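You operate a simulated robot arm through the tools that you are given. There is no shell and no other tool.

You run a simulated robot arm. Do the job below in one go: nothing can be reset, and whatever is moved stays where it is left.

TASK
Sew the pouch marked SOFT shut and put it in the blue tray.
Fine: leave the foot up.

Only the result counts: the job must be done as asked and must still hold three seconds after the hand-in. Knocking over, shifting, dropping, spilling or breaking anything else fails it.

THE ROBOT
A 6-joint arm with a two-finger gripper, fixed in place. Base frame: the origin is on the floor under the middle of its stand, x ahead of it, y to its left, z up; the work surface is at about z = 915. Lengths are in mm, angles in rad, forces in N, time in s.
With the tool pointing down near the work surface it reaches from about 140 to 660 mm from the base axis. Its first joint turns from -1.152 to 1.152 rad. Payload 2.45 kg.
The tool frame sits at the grasp point between the pads (the TCP): z along the fingers, y along the line on which they close. The tips reach 30 mm beyond it. The gripper opens to 106 mm; its body begins 79 mm behind the TCP.
Orientation is that of the tool frame in the base frame, as [roll, pitch, yaw] about the fixed x, y, z axes, in that order (R = Rz(yaw) Ry(pitch) Rx(roll)). With the fingers straight down and closing along the base's y, the tool's x points along the base's -x, its y along +y and its z along -z.

THE INTERFACE
- The arm moves only by the tool step_arm. Its argument "plan" is a list of rows, each a list of 3 entries, a list of its own where there are three numbers: the turn, a rotation vector about the tool's x, y, z in rad, then the shift along the tool's x, y, z in mm, then the finger opening in mm, from 0 to 106. In form: [[[rx, ry, rz], [tx, ty, tz], hand], ...]. A call has 1 to 20 rows; each row is the pose to reach, as a shift and turn from the pose commanded when the call began, along the tool's axes at that moment. A row lasts 0.2 s, in which the tool goes at most 50 mm and 0.15 rad; a call with a longer step from one row to the next is refused whole, and so is a gripper value outside its range. A pose out of reach is approached as far as the arm can. The call stops where the force on the tool passes 40 N (or 10 N more than at its start, if that is more) or the arm is blocked; 0.2 s more then pass. Each finger travels about 153 mm/s and halts on what it meets, pressing with about 41 N; the grip force reading is that of the motor and also rises with nothing between the fingers. The clock runs only during rows and for 0.2 s after the last one: add rows that repeat a pose to give the fingers time. It gives the time, the measured TCP pose, the force on the tool (base axes), the opening and the grip force at its end, in the units of the frame above (readings bear some noise), with the torque about the TCP (base axes, N m) and any sound that the robot's microphone picked up.
- Cameras (640 x 400 px; columns grow to the right, rows downward): "scene" is fixed at [78.6, 437.1, 1402.5]; the picture's right is [-0.48, -0.88, 0.00], its down [-0.49, 0.27, -0.83] and it looks along [0.73, -0.40, -0.56] (base axes); focal length 214 px, centre (320, 200). "wrist" rides on the gripper at [76, -2, -106] in the tool frame; the picture's right is [0.02, 1.00, 0.00], its down [-0.78, 0.02, -0.62] and it looks along [-0.62, 0.01, 0.78] (tool axes); focal length 247 px, centre (320, 200). There is no depth. A picture from a camera that has moved, and an enlarged one, comes with that camera's place and axes in the base frame and with its lens.
- snapshot(camera): a new picture of that camera. The clock stands still meanwhile.
- zoom(camera, box): a new picture of the part [left, top, right, bottom] of that camera's present view, enlarged. The clock stands still meanwhile.
- hand_in(): hands the job in; it is judged then, once.

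Nothing tells you positions but the pictures and the camera data. Unless the task says otherwise, let go and move clear before handing in.

The tools are called after ">>>" as a command line: name --argument value ..., lists and objects as JSON in quotes. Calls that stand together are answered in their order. step_arm: Moves the arm, as the interface text tells. Its arguments: {"type":"object","properties":{"plan":{"type":"array","items":{"type":"array"}}},"required":["plan"]} The other tools are called the same way: snapshot (camera) takes a picture; zoom (camera, box) takes an enlarged picture of a part of a camera's view; hand_in () hands the job in.

At the start:

```text
time: 0.0
eef_pos: [311.6, 220.5, 1331.5]
tcp_rot: [3.14, 0.003, -3.141]
ft_force: [0.7, 0.1, -0.7]
torque: [0.0, -0.01, 0.01]
gripper_width: 106.2
grasp_force: 0.0
```

scene: 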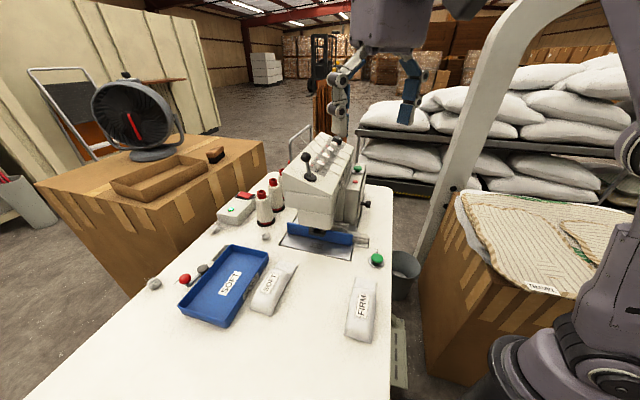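
wrist: 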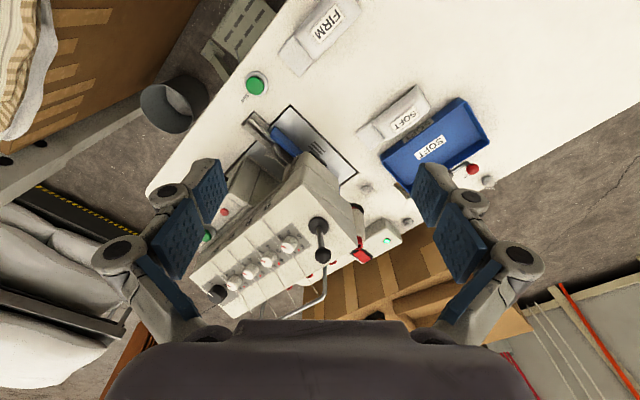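

I see a bench with a sewing machine (looks like an overlocker/bag-closing machine), two pouches (SOFT, FIRM), a blue tray labelled SOFT, a green button and other controls. I'll look closer before moving.

>>> zoom --camera "scene" --box '[260, 120, 420, 270]'

>>> zoom --camera "scene" --box '[140, 230, 400, 350]'

>>> zoom --camera "scene" --box '[200, 160, 300, 250]'

>>> zoom --camera "wrist" --box '[180, 80, 420, 330]'

>>> zoom --camera "wrist" --box '[340, 60, 520, 200]'

```text
2.67 times, centred on (340, 195) of scene
camera zoom: at [78.6, 437.1, 1402.5], right [-0.48, -0.88, 0.0], down [-0.49, 0.27, -0.83], along [0.73, -0.4, -0.56], focal length 572 px, centre (267, 213)
```

zoom: 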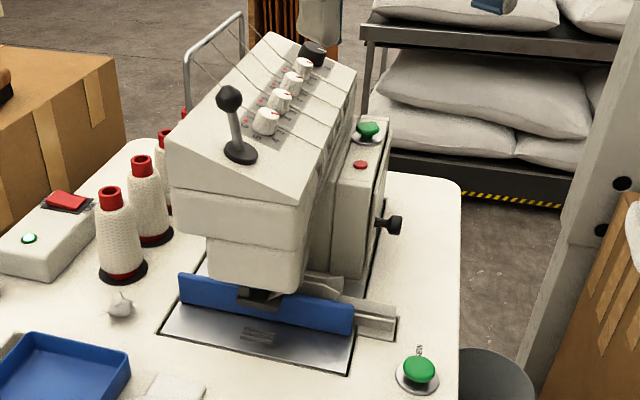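

```text
2.46 times, centred on (270, 290) of scene
camera zoom: at [78.6, 437.1, 1402.5], right [-0.48, -0.88, 0.0], down [-0.49, 0.27, -0.83], along [0.73, -0.4, -0.56], focal length 528 px, centre (443, -22)
```

zoom: 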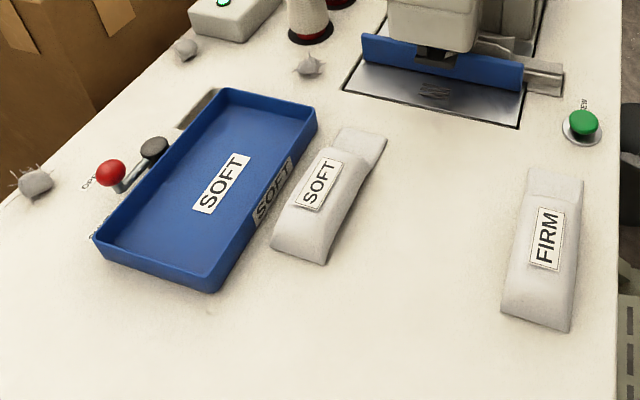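

```text
4.44 times, centred on (250, 205) of scene
camera zoom: at [78.6, 437.1, 1402.5], right [-0.48, -0.88, 0.0], down [-0.49, 0.27, -0.83], along [0.73, -0.4, -0.56], focal length 953 px, centre (631, 178)
```

zoom: 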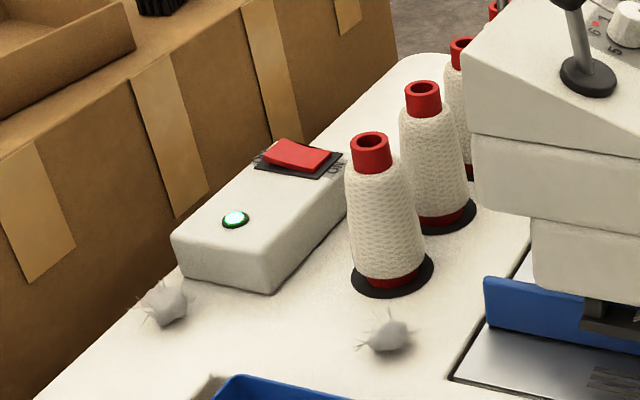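

```text
1.60 times, centred on (300, 205) of wrist
camera zoom: at [235.1, 219.4, 1436.2], right [-0.02, 1.0, 0.0], down [0.78, 0.02, 0.62], along [0.62, 0.01, -0.78], focal length 395 px, centre (352, 192)
```

zoom: 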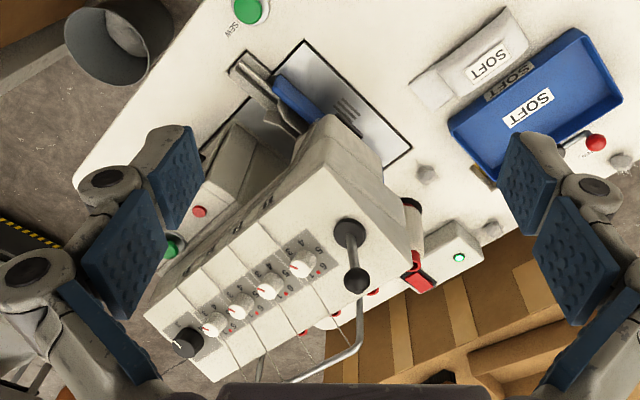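

```text
2.86 times, centred on (430, 130) of wrist
camera zoom: at [235.1, 219.4, 1436.2], right [-0.02, 1.0, 0.0], down [0.78, 0.02, 0.62], along [0.62, 0.01, -0.78], focal length 706 px, centre (6, 400)
```

zoom: 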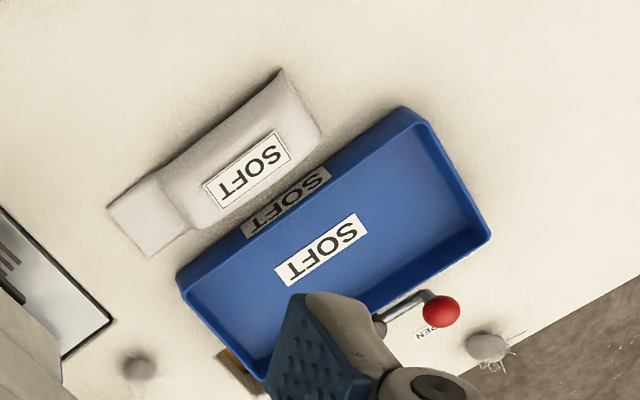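

The layout is becoming clearer: SOFT pouch near (413, 391), tray near (485, 477), machine plate near (497, 218), SEW button near (353, 111). I'll read the labels in more detail before doing anything.

>>> zoom --camera "scene" --box '[300, 130, 370, 180]'

>>> zoom --camera "scene" --box '[290, 215, 360, 265]'

>>> zoom --camera "scene" --box '[140, 250, 220, 310]'

>>> zoom --camera "scene" --box '[210, 180, 270, 225]'

>>> zoom --camera "scene" --box '[340, 155, 410, 275]'

>>> zoom --camera "wrist" --box '[200, 210, 340, 310]'

>>> zoom --camera "wrist" --box '[220, 60, 370, 180]'

>>> zoom --camera "wrist" --box '[340, 190, 420, 270]'

>>> zoom --camera "wrist" --box '[430, 130, 510, 200]'

```text
8.00 times, centred on (335, 155) of scene
camera zoom: at [78.6, 437.1, 1402.5], right [-0.48, -0.88, 0.0], down [-0.49, 0.27, -0.83], along [0.73, -0.4, -0.56], focal length 1716 px, centre (200, 560)
```

zoom: 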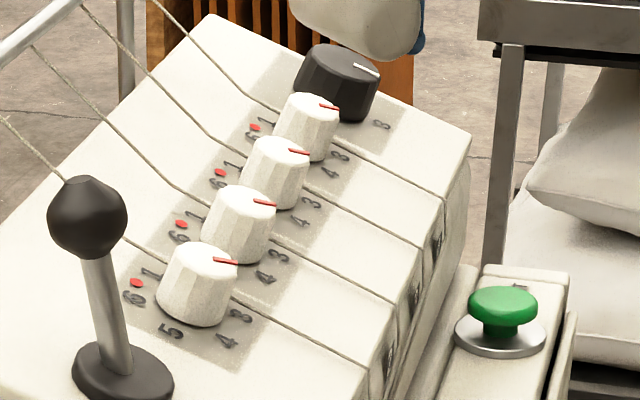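

```text
8.00 times, centred on (325, 240) of scene
camera zoom: at [78.6, 437.1, 1402.5], right [-0.48, -0.88, 0.0], down [-0.49, 0.27, -0.83], along [0.73, -0.4, -0.56], focal length 1716 px, centre (280, -120)
```

zoom: 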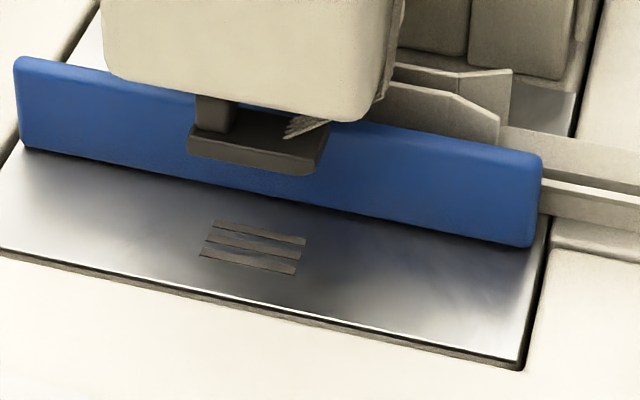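

```text
6.67 times, centred on (180, 280) of scene
camera zoom: at [78.6, 437.1, 1402.5], right [-0.48, -0.88, 0.0], down [-0.49, 0.27, -0.83], along [0.73, -0.4, -0.56], focal length 1430 px, centre (1253, -333)
```

zoom: 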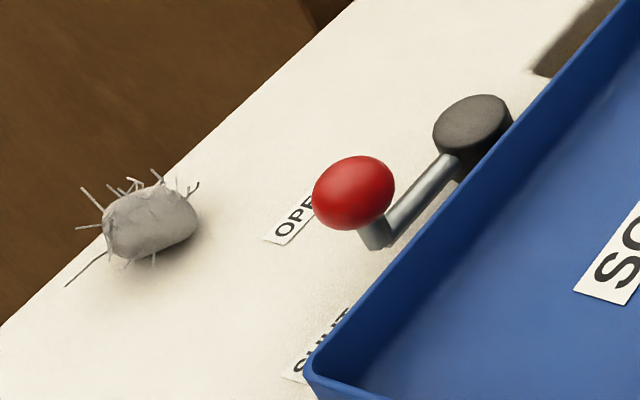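

```text
8.89 times, centred on (240, 202) of scene
camera zoom: at [78.6, 437.1, 1402.5], right [-0.48, -0.88, 0.0], down [-0.49, 0.27, -0.83], along [0.73, -0.4, -0.56], focal length 1906 px, centre (1031, 178)
```

zoom: 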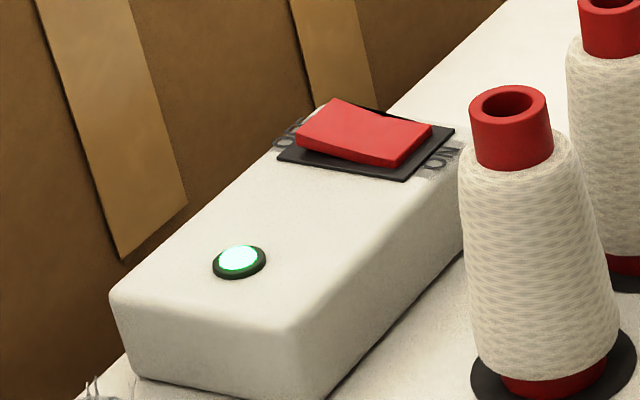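

```text
3.33 times, centred on (375, 215) of scene
camera zoom: at [78.6, 437.1, 1402.5], right [-0.48, -0.88, 0.0], down [-0.49, 0.27, -0.83], along [0.73, -0.4, -0.56], focal length 715 px, centre (137, 150)
```

zoom: 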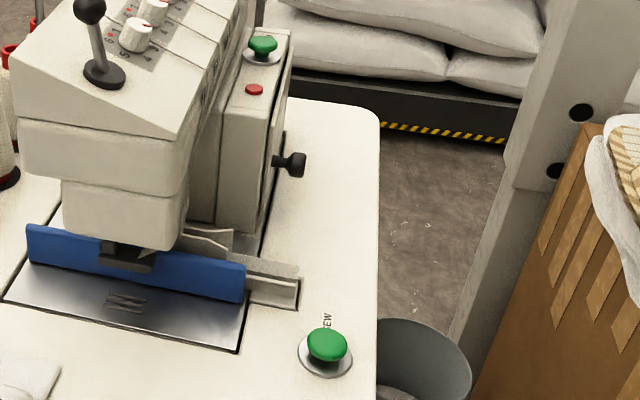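

```text
4.00 times, centred on (270, 260) of wrist
camera zoom: at [235.1, 219.4, 1436.2], right [-0.02, 1.0, 0.0], down [0.78, 0.02, 0.62], along [0.62, 0.01, -0.78], focal length 988 px, centre (520, -40)
```

zoom: 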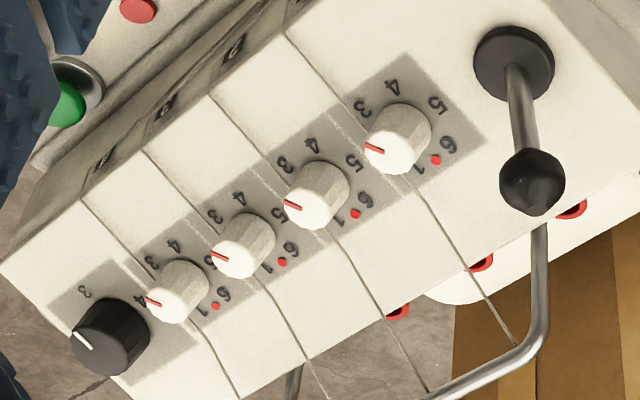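

```text
3.33 times, centred on (295, 120) of wrist
camera zoom: at [235.1, 219.4, 1436.2], right [-0.02, 1.0, 0.0], down [0.78, 0.02, 0.62], along [0.62, 0.01, -0.78], focal length 823 px, centre (403, 467)
```

zoom: 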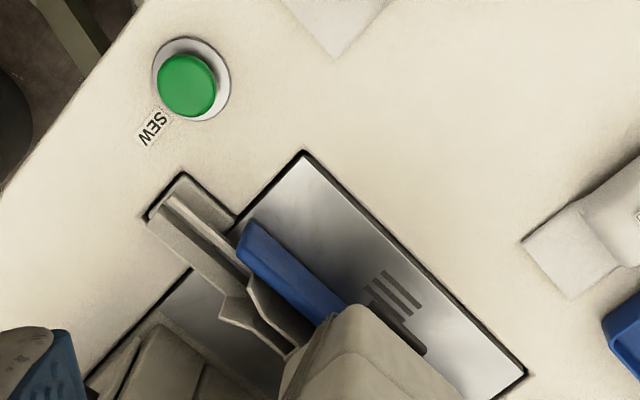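

```text
5.00 times, centred on (380, 230) of wrist
camera zoom: at [235.1, 219.4, 1436.2], right [-0.02, 1.0, 0.0], down [0.78, 0.02, 0.62], along [0.62, 0.01, -0.78], focal length 1235 px, centre (20, 50)
```

zoom: 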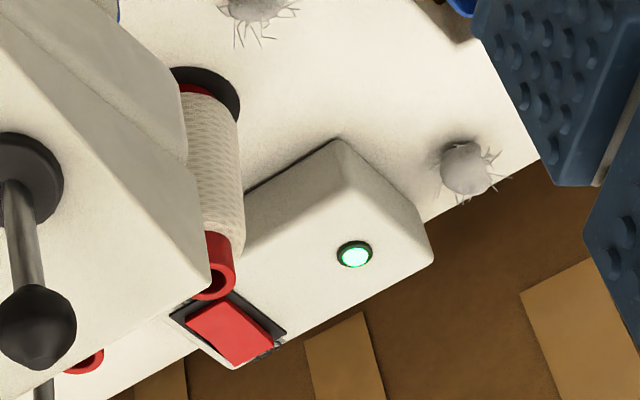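

```text
5.71 times, centred on (470, 165) of wrist
camera zoom: at [235.1, 219.4, 1436.2], right [-0.02, 1.0, 0.0], down [0.78, 0.02, 0.62], along [0.62, 0.01, -0.78], focal length 1411 px, centre (-537, 400)
```

zoom: 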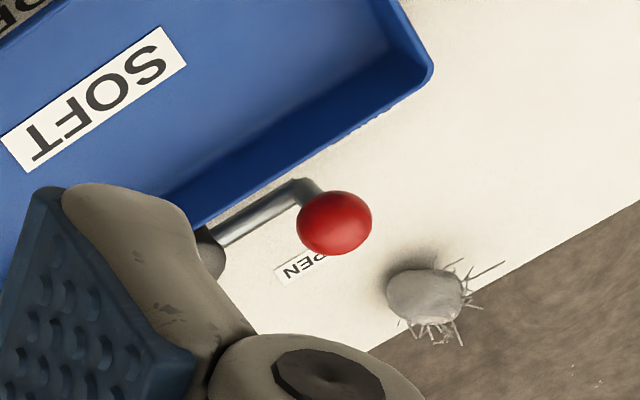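

There's an OPEN/SHUT lever next to the tray and a brown patch by the tray's far side that I don't yet understand. I'll zoom in on those, and on the lint and fence, before planning.

>>> zoom --camera "scene" --box '[190, 230, 290, 290]'

>>> zoom --camera "scene" --box '[240, 255, 310, 320]'

>>> zoom --camera "scene" --box '[335, 265, 395, 350]'

>>> zoom --camera "scene" --box '[345, 150, 385, 215]'

>>> zoom --camera "wrist" --box '[380, 160, 440, 210]'

>>> zoom --camera "wrist" --box '[190, 150, 290, 250]'

>>> zoom --camera "scene" --box '[520, 260, 580, 310]'

```text
6.40 times, centred on (240, 260) of scene
camera zoom: at [78.6, 437.1, 1402.5], right [-0.48, -0.88, 0.0], down [-0.49, 0.27, -0.83], along [0.73, -0.4, -0.56], focal length 1373 px, centre (832, -184)
```

zoom: 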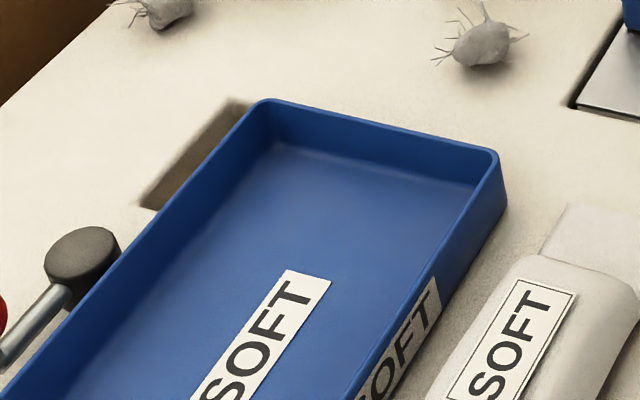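

```text
6.15 times, centred on (275, 288) of scene
camera zoom: at [78.6, 437.1, 1402.5], right [-0.48, -0.88, 0.0], down [-0.49, 0.27, -0.83], along [0.73, -0.4, -0.56], focal length 1320 px, centre (597, -338)
```

zoom: 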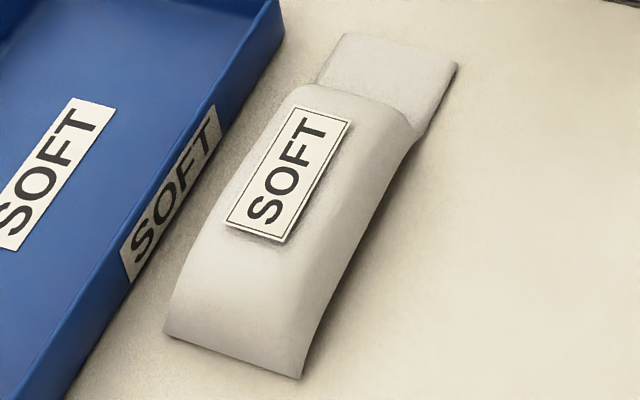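

```text
4.71 times, centred on (365, 308) of scene
camera zoom: at [78.6, 437.1, 1402.5], right [-0.48, -0.88, 0.0], down [-0.49, 0.27, -0.83], along [0.73, -0.4, -0.56], focal length 1009 px, centre (108, -306)
```

zoom: 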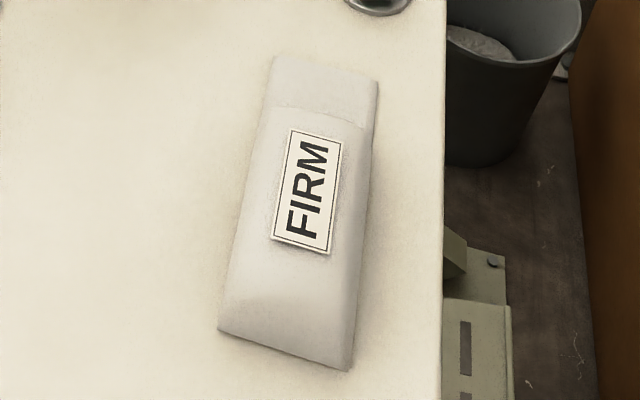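

```text
6.15 times, centred on (365, 182) of scene
camera zoom: at [78.6, 437.1, 1402.5], right [-0.48, -0.88, 0.0], down [-0.49, 0.27, -0.83], along [0.73, -0.4, -0.56], focal length 1320 px, centre (43, 308)
```

zoom: 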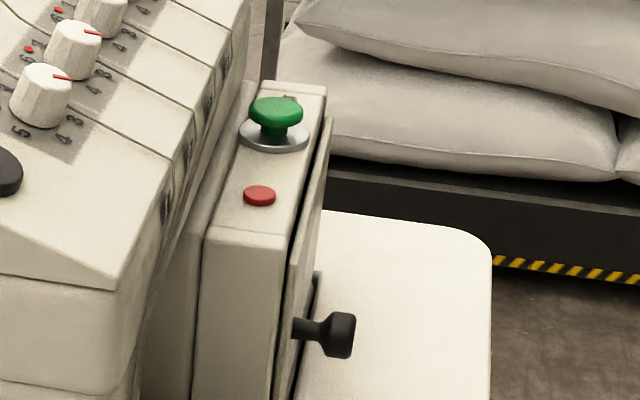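

```text
8.00 times, centred on (410, 185) of wrist
camera zoom: at [235.1, 219.4, 1436.2], right [-0.02, 1.0, 0.0], down [0.78, 0.02, 0.62], along [0.62, 0.01, -0.78], focal length 1976 px, centre (-400, 320)
```

zoom: 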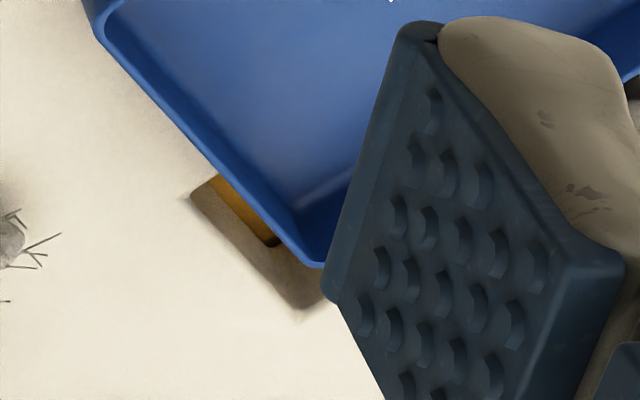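

```text
4.00 times, centred on (240, 200) of wrist
camera zoom: at [235.1, 219.4, 1436.2], right [-0.02, 1.0, 0.0], down [0.78, 0.02, 0.62], along [0.62, 0.01, -0.78], focal length 988 px, centre (640, 200)
```

zoom: 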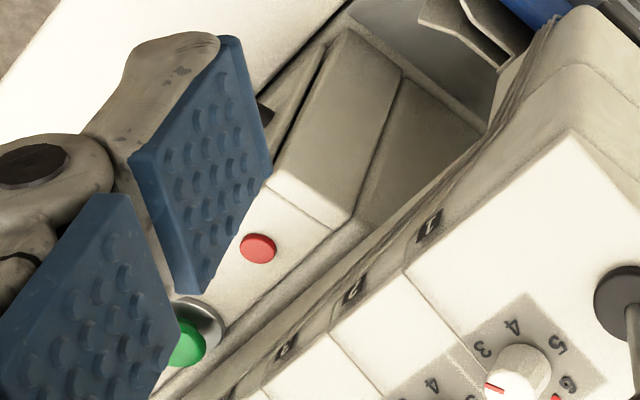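

```text
8.00 times, centred on (550, 285) of scene
camera zoom: at [78.6, 437.1, 1402.5], right [-0.48, -0.88, 0.0], down [-0.49, 0.27, -0.83], along [0.73, -0.4, -0.56], focal length 1716 px, centre (-1520, -480)
```

zoom: 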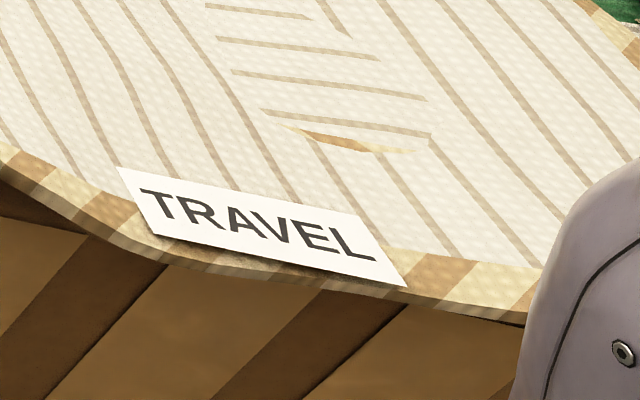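

Foot looks to be up (~40 mm above the feed dogs), the fence lies about 28 mm behind the needle line, and the SOFT pouch is already roughly aligned with the feed direction. I'll swing the arm, staying high, to look at the tray, the lever and the brown recess from closer.

>>> step_arm --plan '[[[0, 0, 0], [2, 33, 10], 106], [[0, 0, 0], [4, 66, 25], 106], [[0, 0, 0], [6, 99, 40], 106], [[0, 0, 0], [8, 132, 55], 106], [[0, 0, 0], [10, 165, 70], 106], [[0, 0, 0], [12, 198, 85], 106], [[0, 0, 0], [13, 231, 100], 106], [[0, 0, 0], [13, 260, 115], 106], [[0, 0, 0], [13, 260, 115], 106]]'

>>> snapshot --camera "wrist"

>>> zoom --camera "wrist" --box '[240, 60, 420, 200]'

>>> zoom --camera "wrist" --box '[240, 180, 420, 320]'

```text
time: 2.0
eef_pos: [295.4, 470.8, 1206.2]
tcp_rot: [-3.141, 0.003, 3.14]
ft_force: [0.0, -0.7, -0.3]
torque: [-0.01, 0.01, -0.02]
gripper_width: 106.1
grasp_force: 0.1
out of reach, approached as far as the arm can: row 7, 8, 9
```

```text
taken
camera wrist: at [217.7, 470.8, 1310.3], right [-0.02, 1.0, 0.0], down [0.78, 0.02, 0.62], along [0.62, 0.01, -0.78], focal length 247 px, centre (320, 200)
```

wrist: 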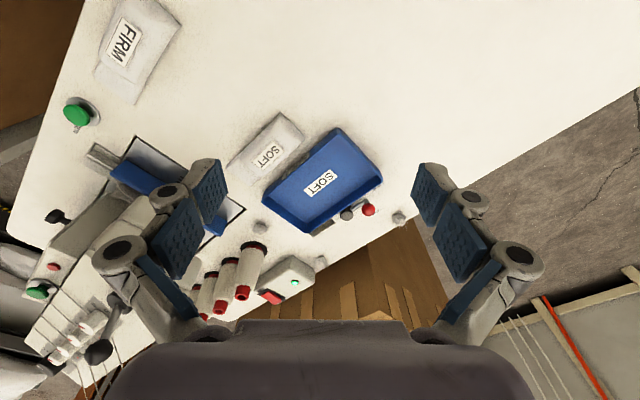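

```text
2.86 times, centred on (330, 130) of wrist
camera zoom: at [217.7, 470.8, 1310.3], right [-0.02, 1.0, 0.0], down [0.78, 0.02, 0.62], along [0.62, 0.01, -0.78], focal length 706 px, centre (291, 400)
```

zoom: 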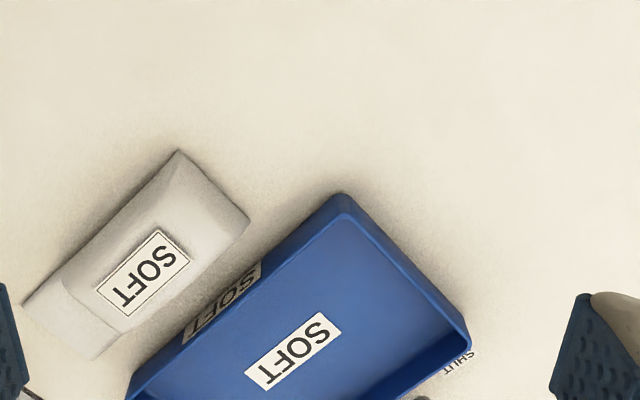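

```text
2.86 times, centred on (330, 250) of wrist
camera zoom: at [217.7, 470.8, 1310.3], right [-0.02, 1.0, 0.0], down [0.78, 0.02, 0.62], along [0.62, 0.01, -0.78], focal length 706 px, centre (291, 57)
```

zoom: 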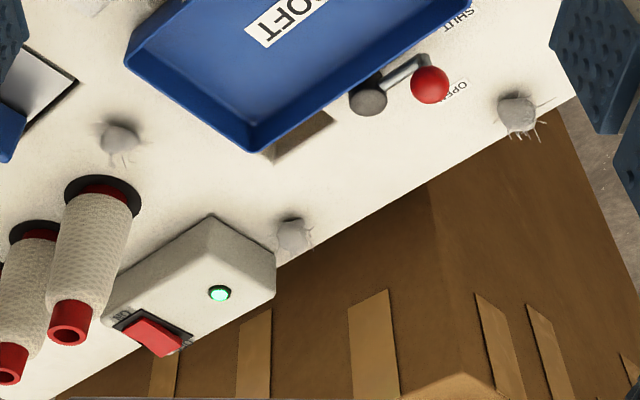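

I can see that the brown patch is an opening in the table partly under the tray, with a lever between OPEN and SHUT marks. I'll zoom in further to judge whether the tray is solid and where it stands.

>>> zoom --camera "wrist" --box '[255, 120, 395, 240]'

>>> zoom --camera "wrist" --box '[300, 195, 400, 255]'

>>> zoom --camera "scene" --box '[170, 235, 280, 335]'

>>> zoom --camera "wrist" --box '[60, 130, 260, 250]'

```text
3.33 times, centred on (325, 180) of wrist
camera zoom: at [217.7, 470.8, 1310.3], right [-0.02, 1.0, 0.0], down [0.78, 0.02, 0.62], along [0.62, 0.01, -0.78], focal length 823 px, centre (303, 267)
```

zoom: 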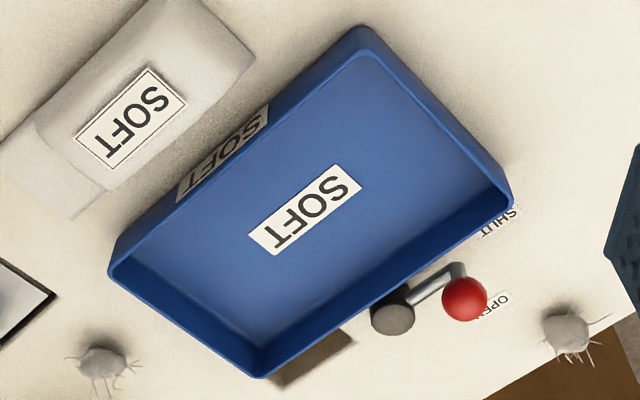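

```text
6.40 times, centred on (350, 225) of wrist
camera zoom: at [217.7, 470.8, 1310.3], right [-0.02, 1.0, 0.0], down [0.78, 0.02, 0.62], along [0.62, 0.01, -0.78], focal length 1581 px, centre (128, 40)
```

zoom: 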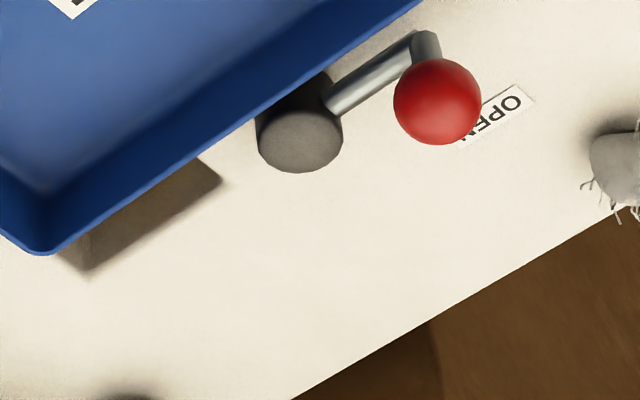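

```text
4.00 times, centred on (225, 285) of scene
camera zoom: at [78.5, 437.1, 1402.5], right [-0.48, -0.88, 0.0], down [-0.49, 0.27, -0.83], along [0.73, -0.4, -0.56], focal length 858 px, centre (700, -140)
```

zoom: 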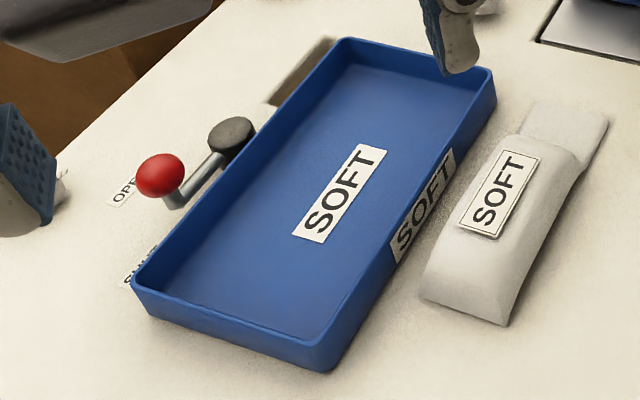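

```text
3.20 times, centred on (160, 190) of wrist
camera zoom: at [217.7, 470.8, 1310.3], right [-0.02, 1.0, 0.0], down [0.78, 0.02, 0.62], along [0.62, 0.01, -0.78], focal length 790 px, centre (832, 232)
```

zoom: 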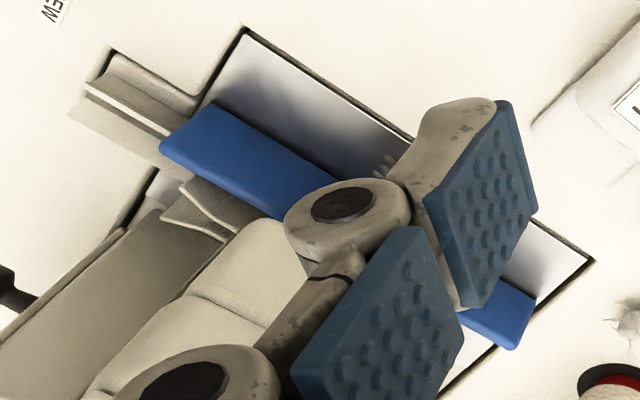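

The tray looks solid-floored and stands over/next to a chute opening; the lever is not needed, so I'll leave it alone. Next I'll turn the tool to line up with the pouch (axis about -45°) and look at the machine's foot and fence from the front.

>>> step_arm --plan '[[[0, 0, 0.131], [-17, -18, 14], 106], [[0, 0, 0.262], [-34, -36, 28], 106], [[0, 0, 0.393], [-51, -54, 42], 106], [[0, 0, 0.524], [-68, -72, 56], 106], [[0, 0, 0.654], [-85, -90, 70], 106], [[0, 0, 0.785], [-101, -108, 84], 106], [[0, 0, 0.785], [-101, -108, 84], 106]]'

>>> snapshot --camera "wrist"

>>> zoom --camera "wrist" --box '[230, 100, 430, 225]'

>>> zoom --camera "wrist" --box '[230, 200, 430, 325]'

>>> snapshot --camera "scene"

```text
time: 3.6
eef_pos: [399.7, 365.0, 1123.7]
tcp_rot: [-3.14, 0.003, 2.355]
ft_force: [-0.6, -0.7, 0.2]
torque: [0.01, 0.02, -0.03]
gripper_width: 106.0
grasp_force: 0.0
out of reach, approached as far as the arm can: row 6, 7
```

```text
taken
camera wrist: at [344.3, 420.8, 1228.7], right [0.69, 0.72, 0.0], down [0.56, -0.54, 0.62], along [0.45, -0.43, -0.78], focal length 247 px, centre (320, 200)
```

wrist: 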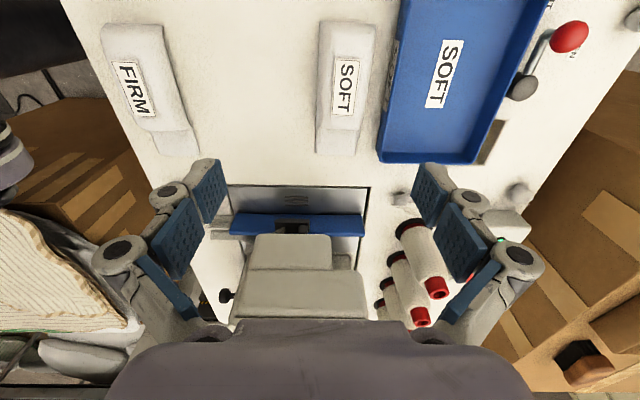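

```text
3.20 times, centred on (330, 162) of wrist
camera zoom: at [344.3, 420.8, 1228.7], right [0.69, 0.72, 0.0], down [0.56, -0.54, 0.62], along [0.45, -0.43, -0.78], focal length 790 px, centre (288, 320)
```

zoom: 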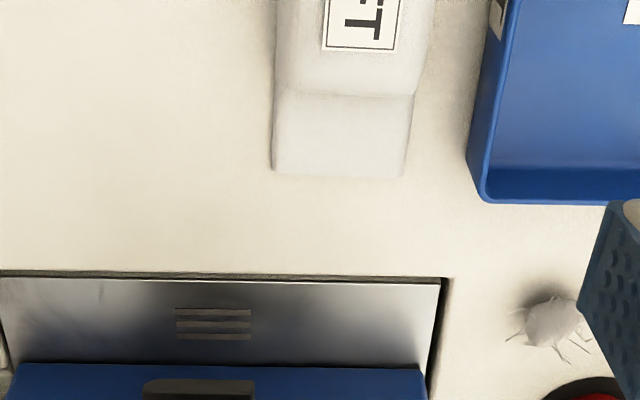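

```text
3.20 times, centred on (330, 262) of wrist
camera zoom: at [344.3, 420.8, 1228.7], right [0.69, 0.72, 0.0], down [0.56, -0.54, 0.62], along [0.45, -0.43, -0.78], focal length 790 px, centre (288, 0)
```

zoom: 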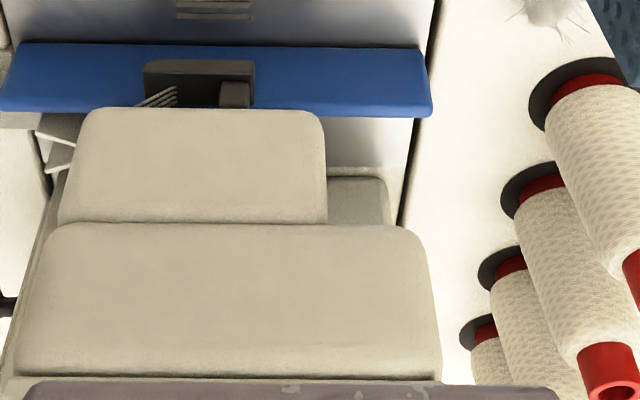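

```text
taken
```

scene: 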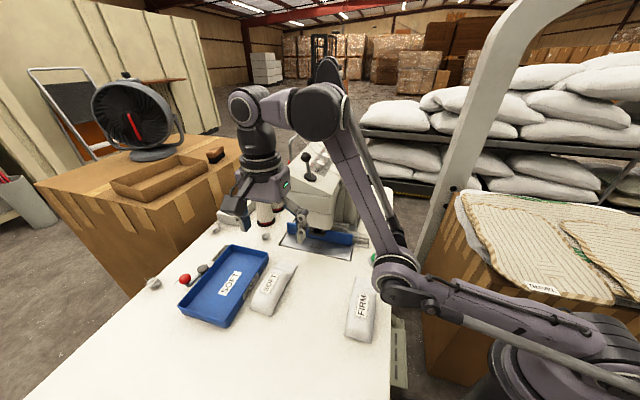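

The foot is up (bottom ≈ z 946) in front of a fixed blue fence, the head's front face is only ~35 mm in front of the fence, and a black-ball lever sits on top at about (530, 230, 1197). Next I'll back off and look at the top and right side of the machine to understand the lever and the buttons.

>>> step_arm --plan '[[[0, 0, 0], [-1, -20, -34], 106], [[0, 0, 0], [-2, -41, -67], 106], [[0, 0, 0], [-3, -62, -100], 106], [[0, 0, 0], [-4, -82, -134], 106], [[0, 0, 0], [-5, -102, -167], 106], [[0, 0, -0.131], [-32, -129, -167], 106], [[0, 0, -0.262], [-59, -156, -167], 106], [[0, 0, -0.393], [-86, -183, -167], 106], [[0, 0, -0.524], [-113, -210, -167], 106], [[0, 0, -0.654], [-140, -237, -167], 106], [[0, 0, -0.785], [-167, -265, -167], 106], [[0, 0, -0.785], [-167, -265, -167], 106]]'

>>> snapshot --camera "wrist"

>>> zoom --camera "wrist" --box '[230, 100, 430, 225]'

>>> zoom --camera "wrist" --box '[230, 200, 430, 325]'

>>> snapshot --camera "scene"

```text
time: 6.2
eef_pos: [327.1, 62.2, 1290.4]
tcp_rot: [-3.141, 0.001, -3.138]
ft_force: [-0.4, 0.1, -0.3]
torque: [0.03, -0.01, 0.03]
gripper_width: 106.0
grasp_force: 0.0
out of reach, approached as far as the arm can: row 1, 2, 3, 4, 5, 6, 7, 8, 9
```

```text
taken
camera wrist: at [250.1, 62.1, 1396.1], right [-0.02, 1.0, 0.0], down [0.78, 0.02, 0.62], along [0.62, 0.01, -0.78], focal length 247 px, centre (320, 200)
```

wrist: 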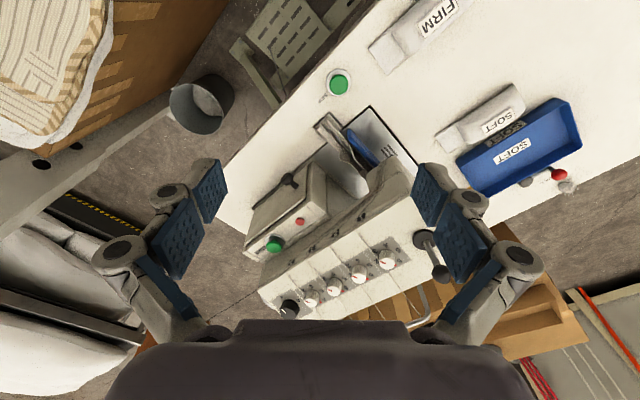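

```text
3.20 times, centred on (330, 162) of wrist
camera zoom: at [250.1, 62.1, 1396.1], right [-0.02, 1.0, 0.0], down [0.78, 0.02, 0.62], along [0.62, 0.01, -0.78], focal length 790 px, centre (288, 320)
```

zoom: 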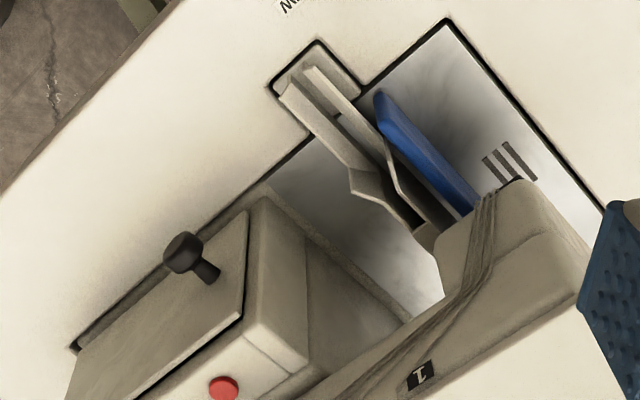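

```text
3.20 times, centred on (330, 262) of wrist
camera zoom: at [250.1, 62.1, 1396.1], right [-0.02, 1.0, 0.0], down [0.78, 0.02, 0.62], along [0.62, 0.01, -0.78], focal length 790 px, centre (288, 0)
```

zoom: 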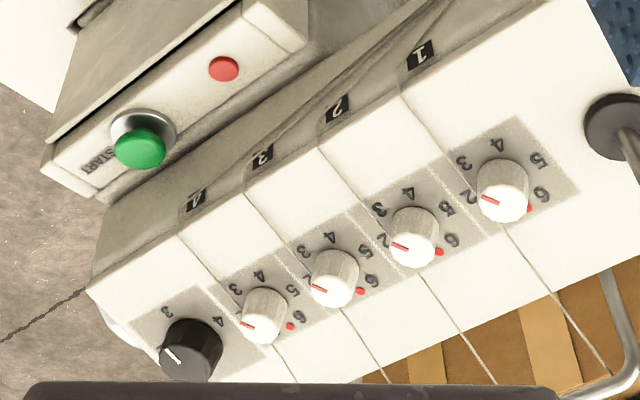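

```text
taken
```

scene: 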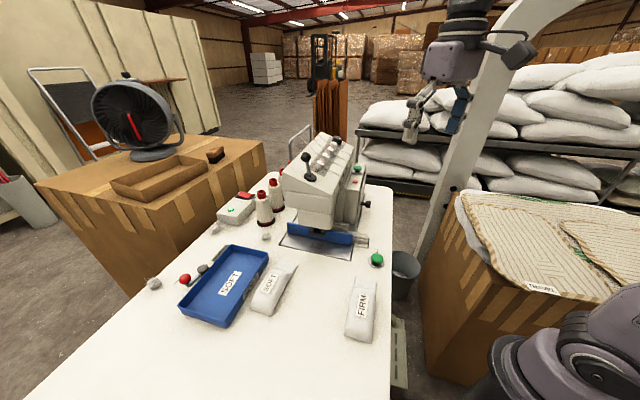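

The motor box carries a START (green) and a red button, the dials are all near 2, and the SEW button on the table is separate. I'll shift left to look at the black-ball lever on top of the head.

>>> step_arm --plan '[[[0, 0, 0], [0, 30, 0], 106], [[0, 0, 0], [0, 60, 0], 106], [[0, 0, 0], [0, 90, 0], 106], [[0, 0, 0], [0, 90, 0], 106]]'

>>> snapshot --camera "wrist"

>>> zoom --camera "wrist" --box '[310, 200, 430, 325]'

>>> zoom --camera "wrist" --box '[220, 200, 350, 325]'

>>> zoom --camera "wrist" --box '[240, 60, 400, 180]'

>>> zoom --camera "scene" --box '[280, 130, 370, 200]'

```text
time: 7.2
eef_pos: [329.0, 152.7, 1288.8]
tcp_rot: [3.14, 0.003, 3.14]
ft_force: [0.4, -0.3, 0.1]
torque: [0.02, -0.01, 0.0]
gripper_width: 106.0
grasp_force: 0.0
```

```text
taken
camera wrist: at [251.6, 151.8, 1395.3], right [-0.02, 1.0, 0.0], down [0.78, 0.02, 0.62], along [0.62, 0.01, -0.78], focal length 247 px, centre (320, 200)
```

wrist: 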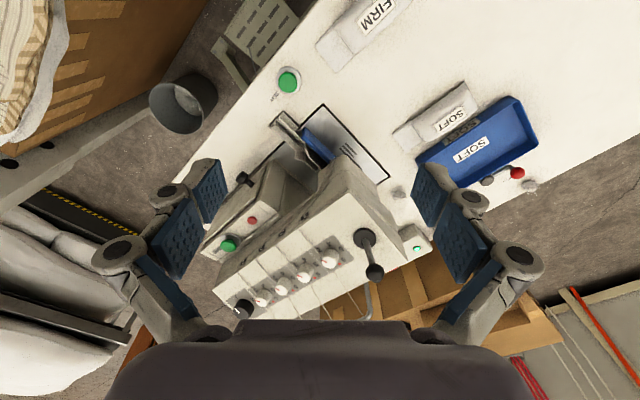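

```text
3.20 times, centred on (370, 262) of wrist
camera zoom: at [251.6, 151.8, 1395.3], right [-0.02, 1.0, 0.0], down [0.78, 0.02, 0.62], along [0.62, 0.01, -0.78], focal length 790 px, centre (160, 0)
```

zoom: 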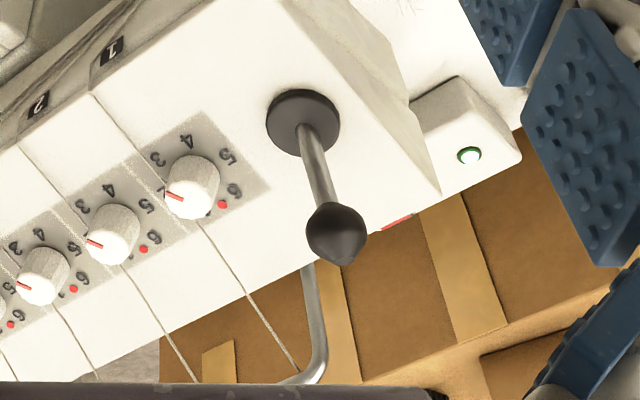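

```text
3.20 times, centred on (285, 262) of wrist
camera zoom: at [251.6, 151.8, 1395.3], right [-0.02, 1.0, 0.0], down [0.78, 0.02, 0.62], along [0.62, 0.01, -0.78], focal length 790 px, centre (432, 0)
```

zoom: 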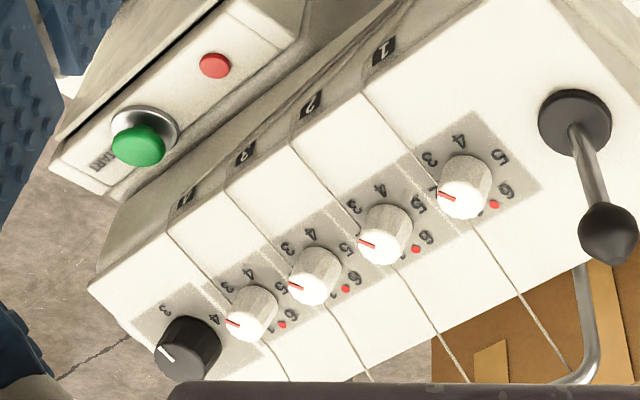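

```text
3.33 times, centred on (320, 120) of wrist
camera zoom: at [251.6, 151.8, 1395.3], right [-0.02, 1.0, 0.0], down [0.78, 0.02, 0.62], along [0.62, 0.01, -0.78], focal length 823 px, centre (320, 467)
```

zoom: 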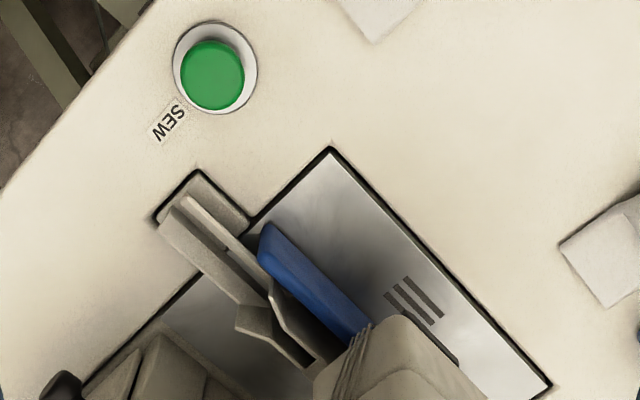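

```text
5.71 times, centred on (325, 165) of scene
camera zoom: at [78.5, 437.1, 1402.5], right [-0.48, -0.88, 0.0], down [-0.49, 0.27, -0.83], along [0.73, -0.4, -0.56], focal length 1226 px, centre (291, 400)
```

zoom: 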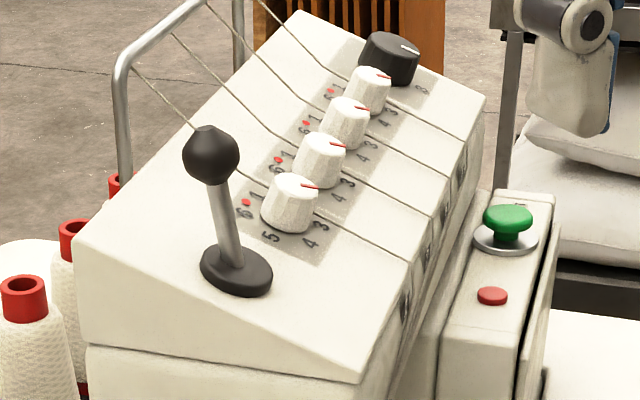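

The lever leans to its left (+e) with no fore-aft lean, so it most likely swings sideways; the ball is near (530, 230, 1197). I'll test whether the arm can reach above the ball, staying clear over everything.

>>> step_arm --plan '[[[0, 0, 0], [-30, 12, 0], 106], [[0, 0, 0], [-60, 24, 0], 106], [[0, 0, 0], [-90, 36, 0], 106], [[0, 0, 0], [-120, 48, 5], 106], [[0, 0, 0], [-150, 60, 10], 106], [[0, 0, 0], [-180, 72, 15], 106], [[0, 0, 0], [-180, 72, 15], 106]]'

>>> snapshot --camera "scene"

>>> snapshot --camera "wrist"

```text
time: 8.8
eef_pos: [474.7, 208.0, 1243.6]
tcp_rot: [3.141, 0.002, -3.14]
ft_force: [-0.4, -0.3, 0.1]
torque: [0.02, -0.01, -0.01]
gripper_width: 105.8
grasp_force: 0.0
out of reach, approached as far as the arm can: row 4, 5, 6, 7
```

```text
taken
```

scene: 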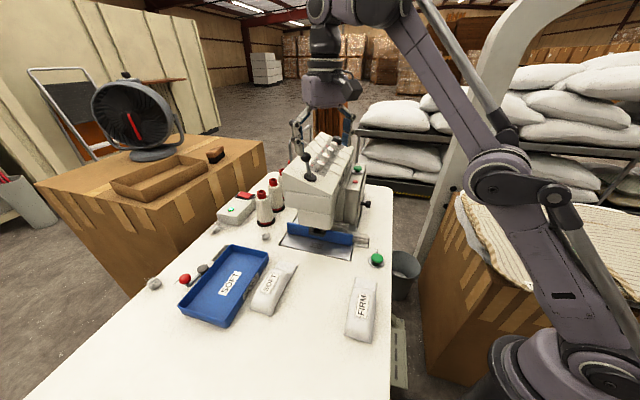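

```text
taken
camera wrist: at [397.4, 208.7, 1350.2], right [-0.02, 1.0, 0.0], down [0.78, 0.02, 0.62], along [0.62, 0.01, -0.78], focal length 247 px, centre (320, 200)
```

wrist: 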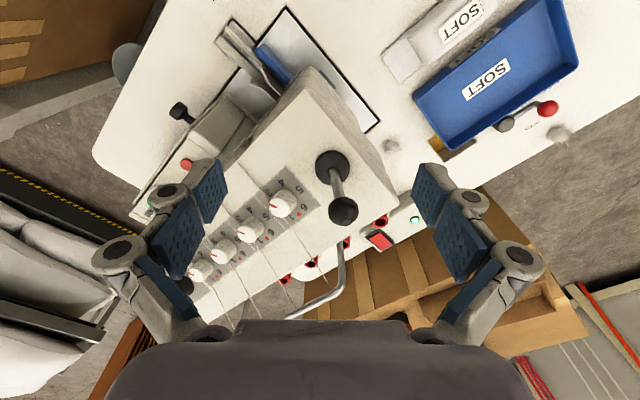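

Reach above the ball is limited with the tool straight down (clipped at ~518 mm radius at z 1244), so for the lever I'd tilt the tool outward later. First the pouch: I'll hover above its body at about (412, 390), heading -46°, with the fingers partly closed because the tray wall is only ~25 mm from the pouch.

>>> step_arm --plan '[[[0, 0, 0], [38, 0, 0], 100], [[0, 0, 0.1], [75, 0, 0], 90], [[0, 0, 0.2], [75, 31, 15], 80], [[0, 0, 0.32], [75, 62, 30], 72], [[0, 0, 0.44], [75, 92, 44], 72], [[0, 0, 0.56], [72, 115, 79], 72], [[0, 0, 0.68], [69, 137, 114], 72], [[0, 0, 0.803], [66, 160, 149], 72], [[0, 0, 0.803], [63, 182, 184], 72], [[0, 0, 0.803], [63, 182, 184], 72]]'

>>> snapshot --camera "wrist"

>>> snapshot --camera "scene"

>>> zoom --camera "wrist" --box '[200, 60, 440, 210]'

```text
time: 11.0
eef_pos: [412.1, 389.3, 1061.6]
tcp_rot: [3.139, 0.002, 2.339]
ft_force: [-0.4, -0.1, -0.6]
torque: [-0.03, -0.02, -0.03]
gripper_width: 72.0
grasp_force: 0.0
```

```text
taken
camera wrist: at [356.8, 444.6, 1167.4], right [0.7, 0.71, 0.0], down [0.55, -0.55, 0.62], along [0.44, -0.44, -0.78], focal length 247 px, centre (320, 200)
```

wrist: 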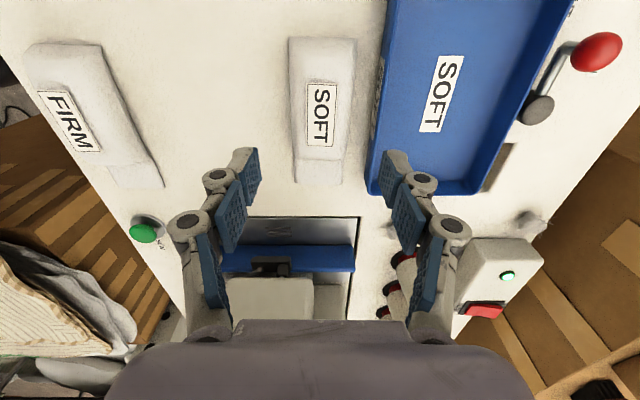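

```text
taken
```

scene: 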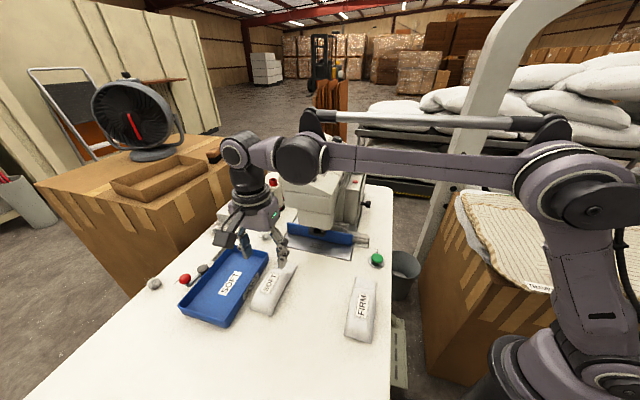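

```text
2.67 times, centred on (320, 135) of wrist
camera zoom: at [356.8, 444.6, 1167.4], right [0.7, 0.71, 0.0], down [0.55, -0.55, 0.62], along [0.44, -0.44, -0.78], focal length 659 px, centre (320, 373)
```

zoom: 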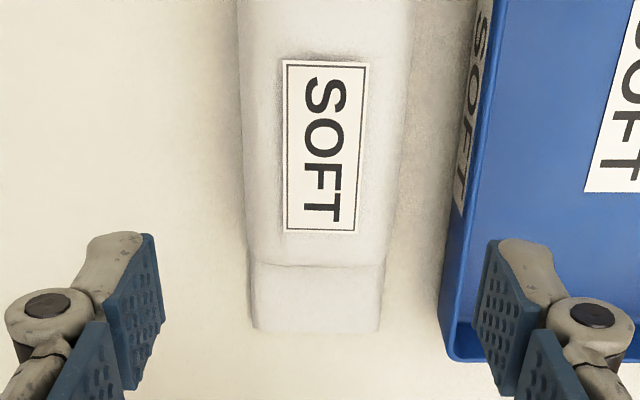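

Pouch: mouth centre ≈ (480, 320), axis -46.3°, 58 mm wide, 150 mm long; the tray wall is only ~23 mm from its side, so the tray-side finger must slip into that gap. I'll lower to a hover with a slight lean away from the machine and check the alignment.

>>> step_arm --plan '[[[0, -0.045, 0], [0, -1, 19], 70], [[0, -0.09, 0], [0, -2, 38], 70], [[0, -0.13, 0], [0, -3, 57], 70], [[0, -0.17, 0], [0, -3.5, 76], 70], [[0, -0.17, 0], [0, -3.5, 76], 70]]'

>>> snapshot --camera "wrist"

>>> zoom --camera "wrist" --box '[200, 60, 440, 210]'

>>> zoom --camera "scene" --box '[210, 200, 330, 300]'

```text
time: 12.2
eef_pos: [408.7, 387.1, 984.3]
tcp_rot: [3.141, 0.172, 2.338]
ft_force: [0.2, 0.6, 0.0]
torque: [0.01, -0.02, -0.02]
gripper_width: 70.3
grasp_force: 0.1
```

```text
taken
camera wrist: at [341.9, 453.9, 1076.1], right [0.7, 0.71, 0.0], down [0.47, -0.47, 0.75], along [0.53, -0.53, -0.67], focal length 247 px, centre (320, 200)
```

wrist: 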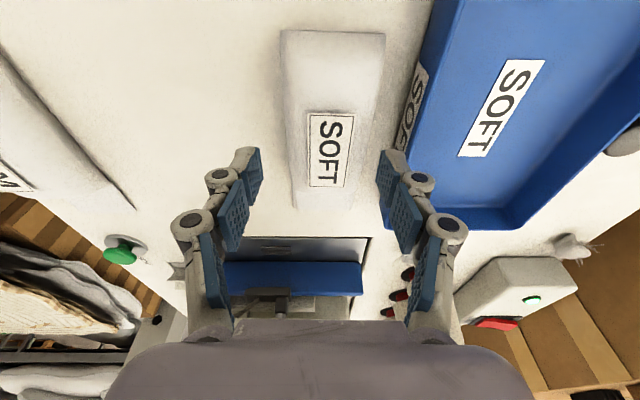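

```text
2.67 times, centred on (320, 135) of wrist
camera zoom: at [341.9, 453.9, 1076.1], right [0.7, 0.71, 0.0], down [0.47, -0.47, 0.75], along [0.53, -0.53, -0.67], focal length 659 px, centre (320, 373)
```

zoom: 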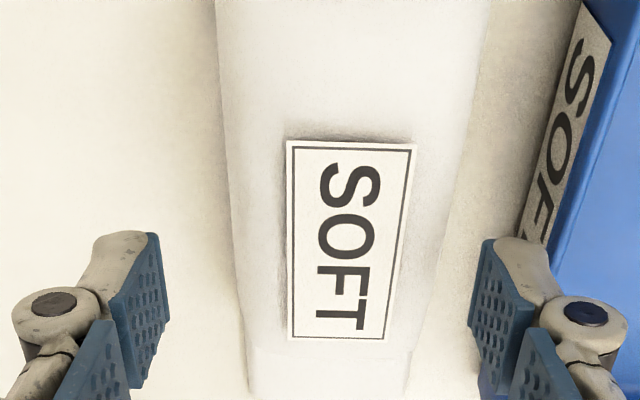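

```text
4.00 times, centred on (270, 250) of scene
camera zoom: at [78.5, 437.1, 1402.5], right [-0.48, -0.88, 0.0], down [-0.49, 0.27, -0.83], along [0.73, -0.4, -0.56], focal length 858 px, centre (520, 0)
```

zoom: 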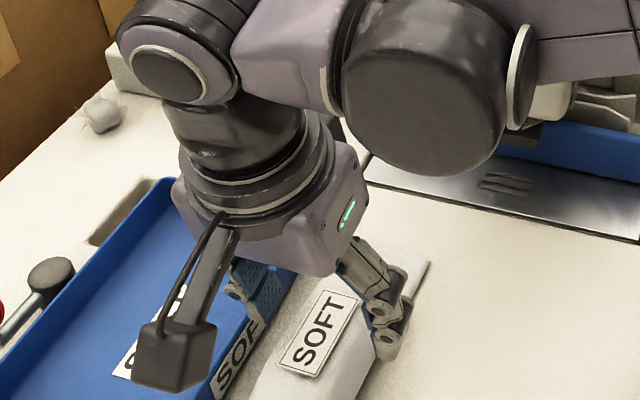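

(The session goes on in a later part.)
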